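You operate a simulated robot arm through the tools that you are given. There is no shell and no other tool. Be economical: measure what you need, move in short steps, check, and stop when the job is done.

You are at the controls of a simulated robot arm. One attempt, no reset.

## Task
Take the purple pad and leave it on top of the green cable coil.

Only the result counts: the job must be done as asked and must still hold three seconds after the hand-in. Knocking over, shifting, dropping, spilling or breaking anything else fails it.

## Robot
A 7-joint arm with a two-finger parallel gripper, fixed in place. Base frame: the origin is at the foot of the arm, x ahead of it, y to its left, z up; the work surface is at about z = 0. Readings come in m, rad, newtons and seconds.
With the tool pointing down near the work surface it reaches from about 0.24 to 0.62 m from the base axis. Its first joint turns from -1.152 to 1.152 rad. Payload 2.6 kg.
Tool frame: the origin (TCP) lies between the finger pads and is the grasp point; the fingertips stand 0.03 m ahead of it; z points along the fingers, y is the line along which they close. Largest opening 0.094 m; finger width 0.028, thickness 0.01; the body of the gripper, 0.05 by 0.096 m, starts 0.055 m behind the TCP.
Orientation is told as [roll, pitch, yaw] about the base's x, y, z axes, in that order, counted from this pose: with the fingers straight down and closing along the base's y, the tool's x points along the base's -x, its y along +y and its z along -z.

## Interface
- The arm moves only by the tool play_rows. Its argument "steps" is a list of rows, each an object (a shift or turn left out is 0, a gripper value left out holds the last) with "delta_pos": the shift along the base's x, y, z in m, a list of three; "dr": the turn, a rotation vector about the base's x, y, z in rad, a list of three; "jaw": the opening in per cent of the stroke, from 0 (shut) to 100 (fully open). In form: [{"delta_pos": [x, y, z], "dr": [ax, ay, az], "jaw": jaw}, ...]. A call has 1 to 20 rows; each row shifts and turns the commanded pose from where the row before left it. Each row takes 0.2 s and may step no farther than 0.05 m and 0.15 rad from the row before; otherwise, or with a gripper value out of range, the whole call is refused. Where a pose cannot be reached the arm comes as near as it can. A force on the tool above 40 N (or 10 N above the force at the start of the call, whichever is more), or a blocked arm, ends the call early, and 0.2 s more pass. Each finger travels about 0.072 m/s and halts on what it meets, pressing with about 27 N; the grip force reading is that of the motor and also rises with nothing between the fingers. The clock runs only during rows and for 0.2 s after the last one: add rows that do not move to give the fingers time. It gives the time, the measured TCP pose, the force on the tool (base axes), the opening and the grip force at its end, in the units of the frame above (readings bear some noise), and new pictures: "views" is both (left out), scene, wrist or none.
- Cameras (640 x 400 px; columns grow to the right, rows downward): "scene" is fixed at [0.0294, 0.4262, 0.5722]; the picture's right is [-0.83, -0.56, 0.00], its down [-0.28, 0.41, -0.87] and it looks along [0.49, -0.72, -0.50] (base axes); focal length 362 px, centre (320, 200). "wrist" rides on the gripper at [-0.037, 0, -0.058] in the tool frame; the picture's right is [0.00, -1.00, 0.00], its down [0.97, 0.00, -0.24] and it looks along [0.24, 0.00, 0.97] (tool axes); focal length 218 px, centre (320, 200). There is no depth. A picture from a camera that has moved, and an enlarged one, comes with that camera's place and axes in the base frame and with its lens.
- zoom(camera, box): a new picture of the part [left, top, right, bottom] of that camera's present view, enlarged. It takes no simulated time.
- job_done(): hands the job in; it is judged then, once.

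Go step by step. Nothing tells you positions but the pictures and the camera data: compare them with the known pose of the tool, close in by small moves and look again before you grip or let go. The budget is 90 turns and 150 pictures, counting those below and the enlarged ones. Unless the task says otherwise, let go and move clear before handing in, and close with one line.

The tools are called after ">>>" as name(argument=value, ...) on one line, values as JSON. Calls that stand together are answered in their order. play_rows: Moves the arm, as the interface text tells. Its arguments: {"type":"object","properties":{"steps":{"type":"array"},"views":{"type":"string","enum":["both","scene","wrist","none"]}},"required":["steps"]} The other tools are called the same way: zoom (camera, box) takes an enlarged picture of a part of a camera's view; job_done () hands the job in.

At the start:

```text
time: 0.0
position: [0.3582, -0.1223, 0.291]
ee_rot: [-0.001, 0.0, 0.0]
ft_force: [-0.1, -0.2, -0.7]
opening: 0.0939
grasp_force: 0.2
```

scene: 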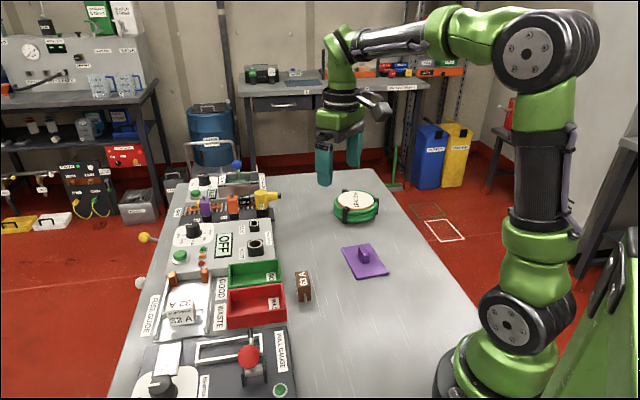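
wrist: 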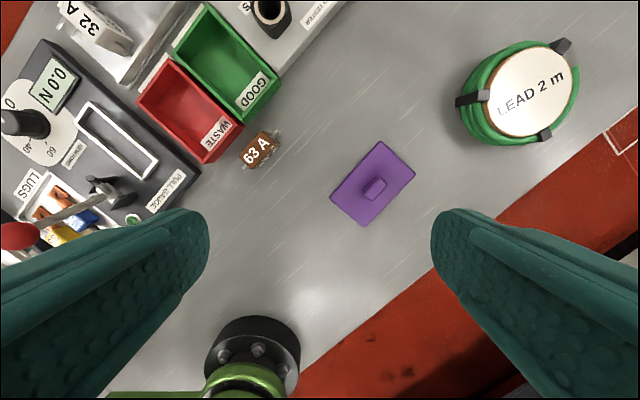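

The purple pad, which has a small handle, looks to be near (0.335, -0.205). The coil is near (0.46, -0.385). I'll zoom in on both before moving.

>>> zoom(camera="wrist", box=[310, 130, 438, 210])

>>> zoom(camera="scene", box=[300, 170, 428, 290])

```text
5.00 times, centred on (374, 170) of wrist
camera zoom: at [0.3942, -0.122, 0.349], right [0.0, -1.0, 0.0], down [-0.97, 0.0, 0.24], along [-0.24, 0.0, -0.97], focal length 1091 px, centre (50, 350)
```

zoom: 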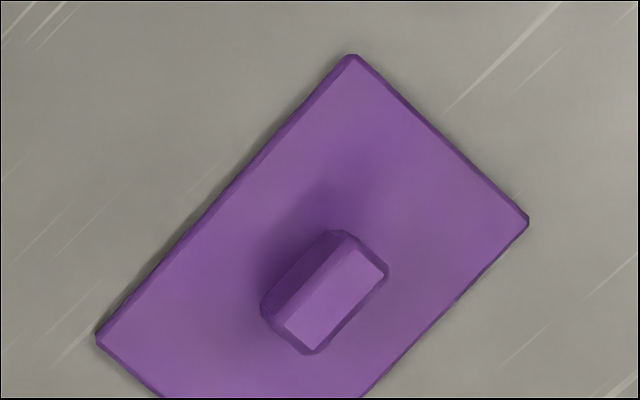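

```text
3.33 times, centred on (364, 230) of scene
camera zoom: at [0.0294, 0.4262, 0.5722], right [-0.83, -0.56, 0.0], down [-0.28, 0.41, -0.87], along [0.49, -0.72, -0.5], focal length 1208 px, centre (173, 100)
```

zoom: 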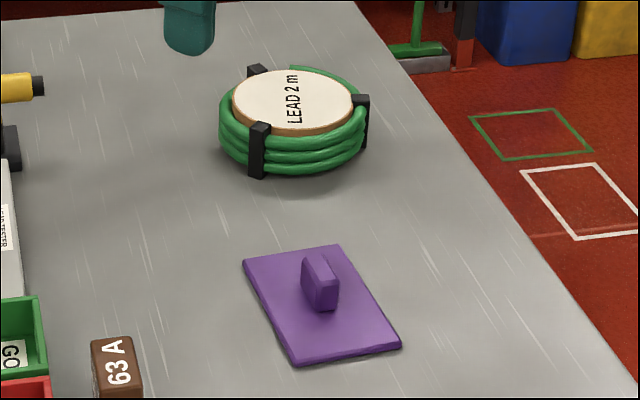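

The pad's centre is about (0.332, -0.205). Its long side runs at -40° to x, and the handle top is at about z = 0.04. I'll hover above it with yaw -0.70 and the jaw half open.

>>> play_rows(steps=[{"delta_pos": [-0.0052, -0.0165, -0.0282], "dr": [0, 0, -0.14], "jaw": 60}, {"delta_pos": [-0.0052, -0.0165, -0.0282], "dr": [0, 0, -0.14]}, {"delta_pos": [-0.0052, -0.0165, -0.0282], "dr": [0, 0, -0.14]}, {"delta_pos": [-0.0052, -0.0165, -0.0282], "dr": [0, 0, -0.14]}, {"delta_pos": [-0.0052, -0.0165, -0.0282], "dr": [0, 0, -0.14]}, {}])

```text
time: 1.4
position: [0.3306, -0.2041, 0.1494]
ee_rot: [0.003, 0.0, -0.701]
ft_force: [-0.4, 0.7, 0.4]
opening: 0.0563
grasp_force: 0.0
camera wrist: at [0.3579, -0.2273, 0.208], right [-0.65, -0.76, 0.0], down [-0.74, 0.63, 0.24], along [-0.18, 0.15, -0.97], focal length 218 px, centre (320, 200)
```

scene: 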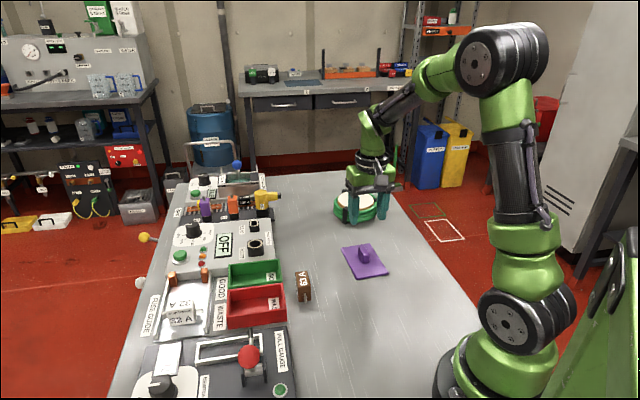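
wrist: 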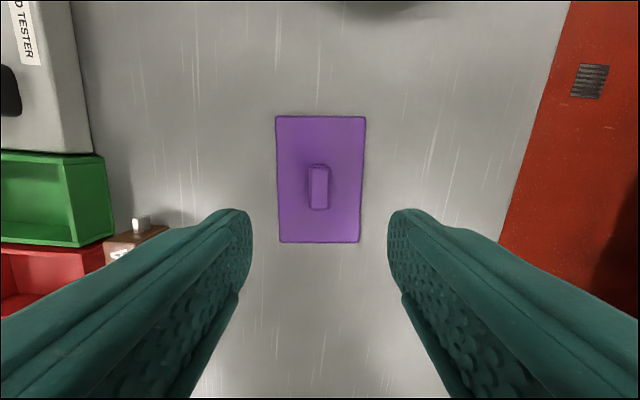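

The handle is lined up, with only about 6 mm of offset along its length. I'll correct that and lower so the fingertips stop just above the pad plate.

>>> play_rows(steps=[{"delta_pos": [0.0045, -0.003, -0.03]}, {"delta_pos": [0, 0, -0.03]}, {"delta_pos": [0, 0, -0.025]}, {"delta_pos": [0, 0, -0.012]}, {}])

>>> zoom(camera="scene", box=[300, 170, 428, 290])

```text
time: 2.6
position: [0.3361, -0.2067, 0.0524]
ee_rot: [0.0, 0.001, -0.699]
ft_force: [0.6, -0.4, -0.9]
opening: 0.0564
grasp_force: 0.0
camera wrist: at [0.363, -0.2305, 0.1108], right [-0.64, -0.77, 0.0], down [-0.74, 0.62, 0.24], along [-0.18, 0.15, -0.97], focal length 218 px, centre (320, 200)
```

scene: 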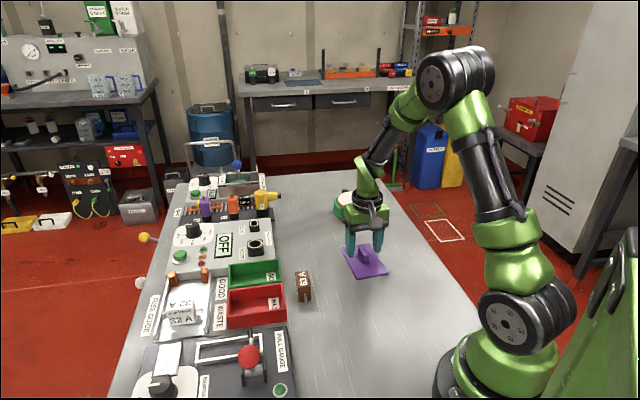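
wrist: 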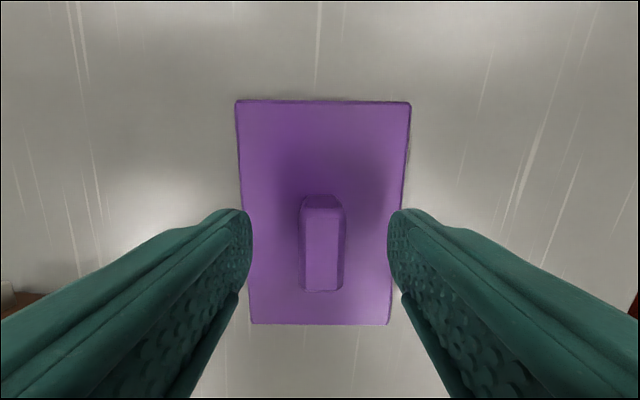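

```text
3.33 times, centred on (364, 230) of scene
camera zoom: at [0.0294, 0.4262, 0.5722], right [-0.83, -0.56, 0.0], down [-0.28, 0.41, -0.87], along [0.49, -0.72, -0.5], focal length 1208 px, centre (173, 100)
```

zoom: 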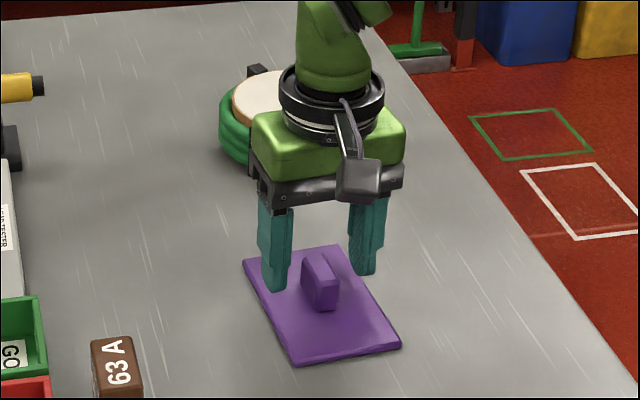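

The handle is centred between the fingers. I'll lower another 6 mm, close, and look.

>>> play_rows(steps=[{"delta_pos": [0, 0, -0.006]}, {"jaw": 0}, {}, {}, {}])

```text
time: 3.8
position: [0.3362, -0.2073, 0.0454]
ee_rot: [0.0, 0.0, -0.699]
ft_force: [0.5, 0.1, 0.0]
opening: 0.0174
grasp_force: 27.2
camera wrist: at [0.3633, -0.231, 0.1047], right [-0.64, -0.77, 0.0], down [-0.74, 0.62, 0.24], along [-0.18, 0.15, -0.97], focal length 218 px, centre (320, 200)
```

scene: 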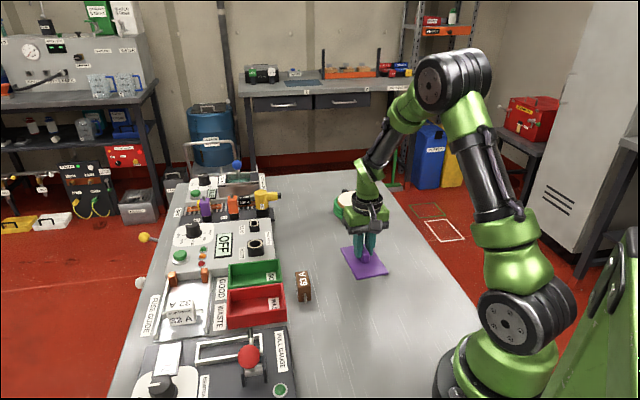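
wrist: 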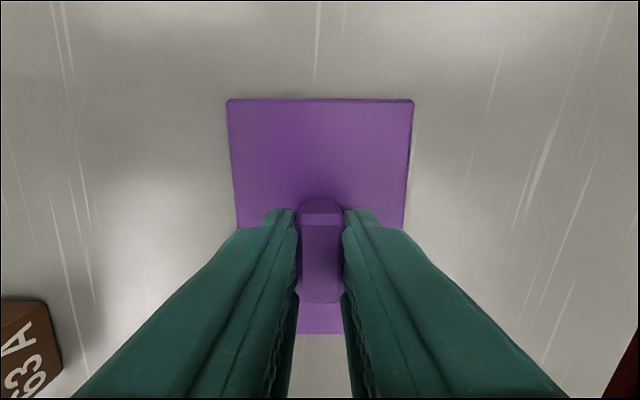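

The handle is gripped at a 17 mm opening. I'll lift straight up and then move part of the way toward the coil to look.

>>> play_rows(steps=[{"delta_pos": [0, 0, 0.03]}, {"delta_pos": [0, 0, 0.04]}, {"delta_pos": [0, 0, 0.04]}, {"delta_pos": [0, 0, 0.03]}, {"delta_pos": [0.02, -0.03, 0]}, {"delta_pos": [0.02, -0.03, 0]}, {"delta_pos": [0.02, -0.03, 0]}, {}])

```text
time: 5.6
position: [0.3967, -0.2983, 0.1859]
ee_rot: [0.001, 0.001, -0.699]
ft_force: [-0.1, 0.8, -1.1]
opening: 0.0171
grasp_force: 26.4
camera wrist: at [0.4242, -0.3216, 0.2449], right [-0.64, -0.77, 0.0], down [-0.74, 0.62, 0.24], along [-0.18, 0.15, -0.97], focal length 218 px, centre (320, 200)
```

scene: 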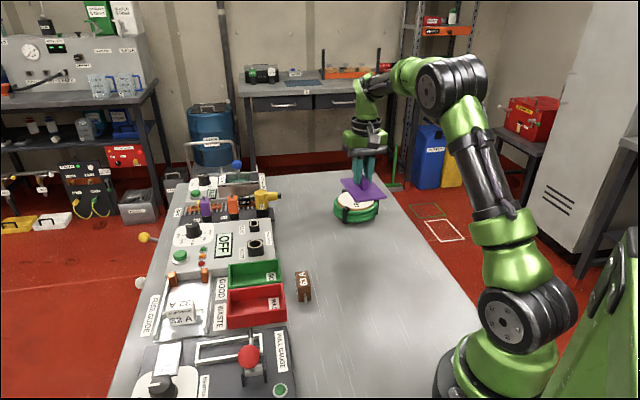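
wrist: 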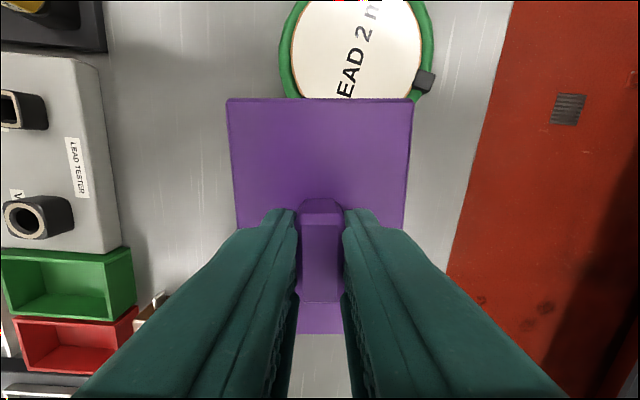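

The coil's centre works out to about (0.464, -0.396), with its top near z = 0.045. I'll carry the pad over it at this height, then descend a bit and check.

>>> play_rows(steps=[{"delta_pos": [0.0224, -0.0326, 0]}, {"delta_pos": [0.0224, -0.0326, 0]}, {"delta_pos": [0.0224, -0.0326, 0]}, {"delta_pos": [0, 0, -0.03]}, {"delta_pos": [0, 0, -0.03]}, {}])

>>> zoom(camera="scene", box=[300, 140, 428, 240])

```text
time: 7.0
position: [0.4579, -0.3868, 0.127]
ee_rot: [0.0, -0.001, -0.697]
ft_force: [1.2, -0.8, -1.5]
opening: 0.0171
grasp_force: 26.6
out of reach, approached as far as the arm can: row 3
camera wrist: at [0.4853, -0.4103, 0.1852], right [-0.64, -0.77, 0.0], down [-0.74, 0.62, 0.24], along [-0.18, 0.15, -0.97], focal length 218 px, centre (320, 200)
```

scene: 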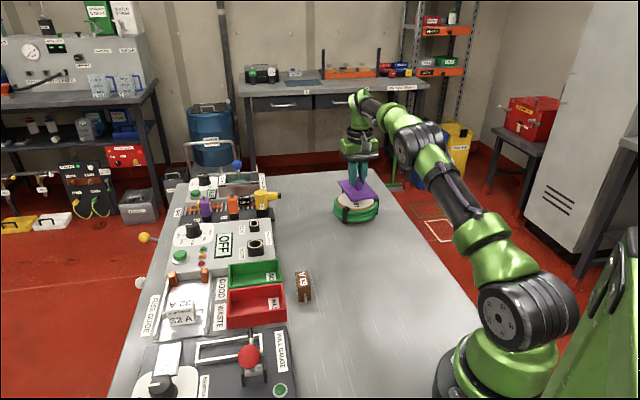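
wrist: 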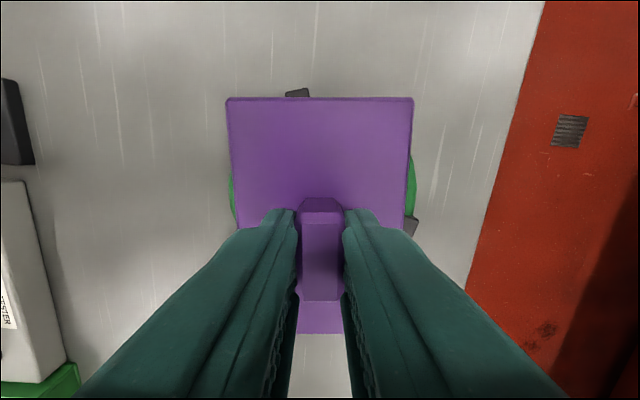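

```text
4.00 times, centred on (364, 190) of scene
camera zoom: at [0.0294, 0.4262, 0.5722], right [-0.83, -0.56, 0.0], down [-0.28, 0.41, -0.87], along [0.49, -0.72, -0.5], focal length 1449 px, centre (144, 240)
```

zoom: 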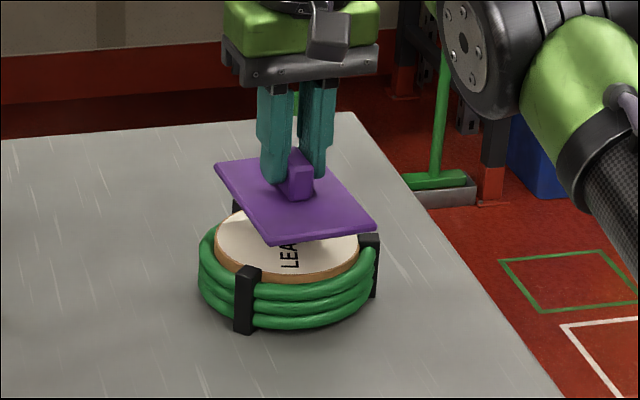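

The arm hit its reach limit about 1 cm short of the coil's centre. I'll go lower, where the reach is better, then move the rest of the way.

>>> play_rows(steps=[{"delta_pos": [0, 0, -0.02]}, {"delta_pos": [0.005, -0.008, 0]}, {}])

>>> zoom(camera="scene", box=[300, 140, 428, 240])

```text
time: 7.8
position: [0.4627, -0.3949, 0.106]
ee_rot: [0.0, -0.001, -0.698]
ft_force: [-0.6, 0.0, -0.9]
opening: 0.0173
grasp_force: 27.0
camera wrist: at [0.4908, -0.4184, 0.1648], right [-0.64, -0.77, 0.0], down [-0.74, 0.62, 0.24], along [-0.18, 0.15, -0.97], focal length 218 px, centre (320, 200)
```

scene: 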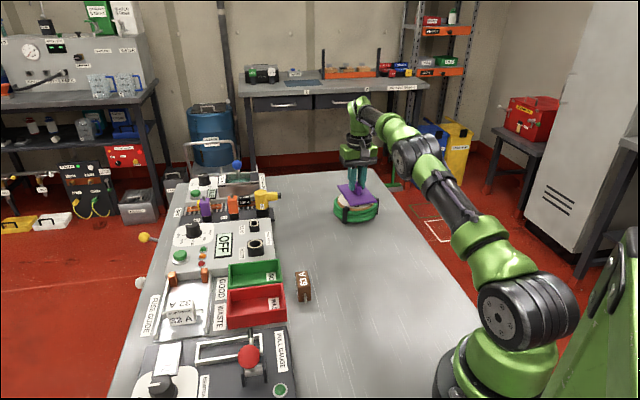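
wrist: 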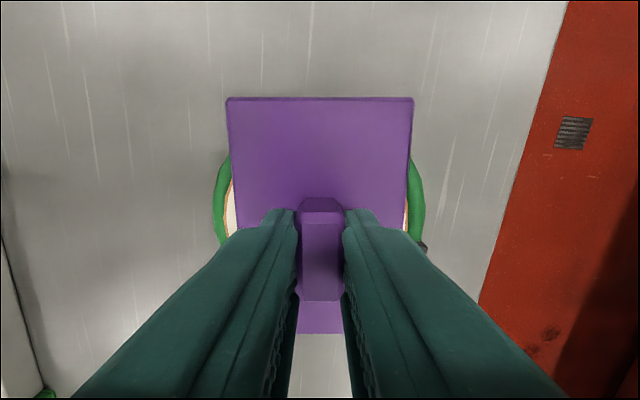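

```text
4.00 times, centred on (364, 190) of scene
camera zoom: at [0.0294, 0.4262, 0.5722], right [-0.83, -0.56, 0.0], down [-0.28, 0.41, -0.87], along [0.49, -0.72, -0.5], focal length 1449 px, centre (144, 240)
```

zoom: 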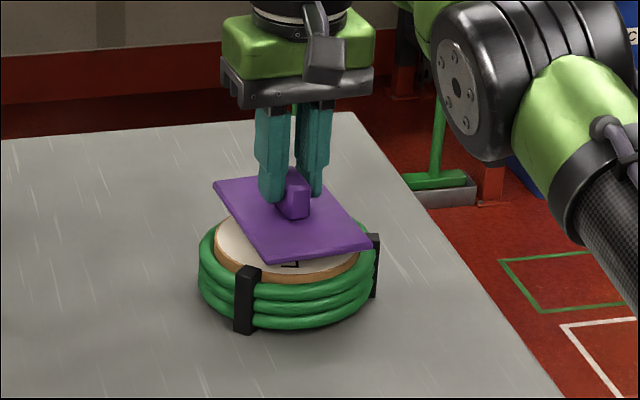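

The pad is centred over the coil. I'll descend in small steps and watch the force.

>>> play_rows(steps=[{"delta_pos": [0, 0, -0.004]}, {"delta_pos": [0, 0, -0.004]}, {}], views="none")

>>> zoom(camera="scene", box=[300, 140, 428, 240])

```text
time: 8.6
position: [0.4625, -0.3953, 0.099]
ee_rot: [0.0, 0.0, -0.699]
ft_force: [-0.1, 0.0, -0.7]
opening: 0.017
grasp_force: 26.9
```

```text
4.00 times, centred on (364, 190) of scene
camera zoom: at [0.0294, 0.4262, 0.5722], right [-0.83, -0.56, 0.0], down [-0.28, 0.41, -0.87], along [0.49, -0.72, -0.5], focal length 1449 px, centre (144, 240)
```

zoom: 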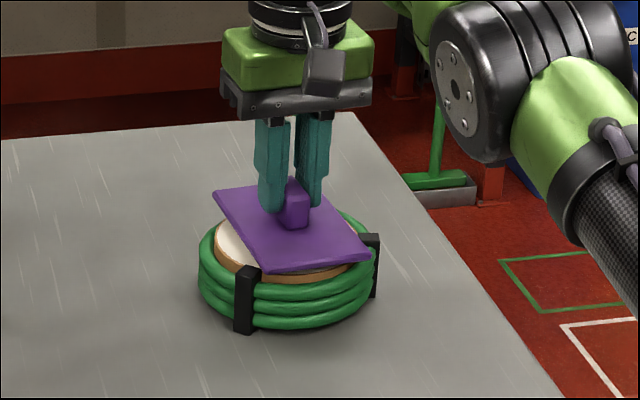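

>>> play_rows(steps=[{"delta_pos": [0, 0, -0.003]}, {}], views="none")

```text
time: 9.2
position: [0.4637, -0.3946, 0.0958]
ee_rot: [0.0, 0.001, -0.701]
ft_force: [0.4, 0.4, -1.2]
opening: 0.017
grasp_force: 26.9
```

There is no contact yet, so I'll keep going down 3 mm at a time.

>>> play_rows(steps=[{"delta_pos": [0, 0, -0.003]}, {}], views="none")

>>> zoom(camera="scene", box=[325, 170, 389, 220])

```text
time: 9.8
position: [0.4629, -0.3955, 0.0944]
ee_rot: [-0.001, -0.001, -0.701]
ft_force: [-2.3, 0.4, 8.6]
opening: 0.0171
grasp_force: 26.8
```

```text
8.00 times, centred on (357, 195) of scene
camera zoom: at [0.0293, 0.4262, 0.5722], right [-0.83, -0.56, 0.0], down [-0.28, 0.41, -0.87], along [0.49, -0.72, -0.5], focal length 2898 px, centre (24, 240)
```

zoom: 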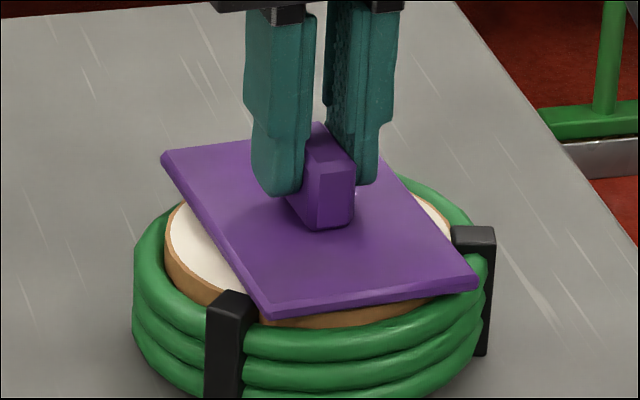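

Contact force is about 9 N and the pad is lying flat on the coil's disc. I'll open the jaw and lift straight up.

>>> play_rows(steps=[{"jaw": 45}, {}, {}, {"delta_pos": [0, 0, 0.02]}, {"delta_pos": [0, 0, 0.02]}, {"delta_pos": [-0.01, 0.01, 0.03]}, {"delta_pos": [-0.03, 0.03, 0.02]}, {"delta_pos": [-0.03, 0.03, 0]}, {}, {}])

>>> zoom(camera="scene", box=[325, 170, 389, 220])

```text
time: 12.0
position: [0.3923, -0.3241, 0.185]
ee_rot: [0.001, 0.0, -0.698]
ft_force: [-0.6, 0.1, -0.7]
opening: 0.0424
grasp_force: 0.0
camera wrist: at [0.4205, -0.349, 0.2422], right [-0.64, -0.77, 0.0], down [-0.74, 0.62, 0.24], along [-0.18, 0.15, -0.97], focal length 218 px, centre (320, 200)
```

scene: 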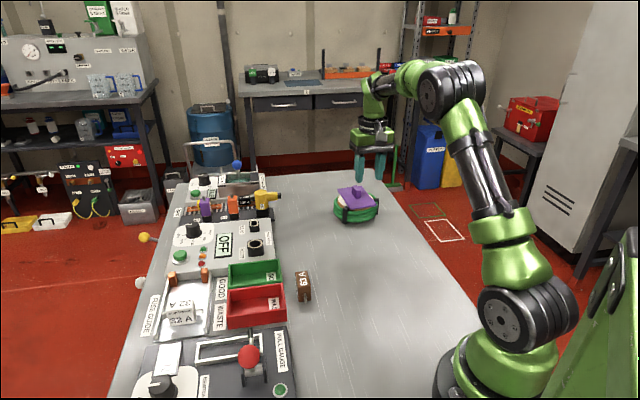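
wrist: 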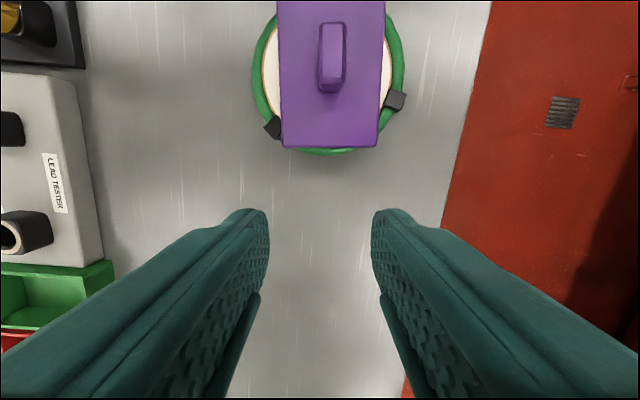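

```text
8.00 times, centred on (357, 195) of scene
camera zoom: at [0.0294, 0.4262, 0.5722], right [-0.83, -0.56, 0.0], down [-0.28, 0.41, -0.87], along [0.49, -0.72, -0.5], focal length 2898 px, centre (24, 240)
```

zoom: 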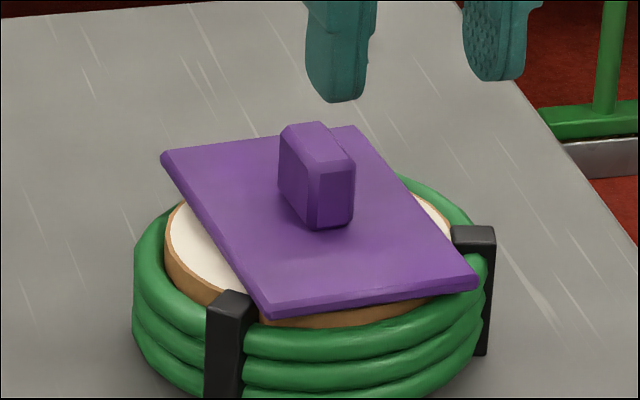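

The pad is resting flat and centred on the coil, which hasn't shifted, and the gripper is clear. I'm handing in now.

>>> job_done()

```text
The job is handed in.
```

The purple pad is lying flat on top of the green cable coil, released with the gripper clear, and I saw nothing else disturbed in the last pictures.
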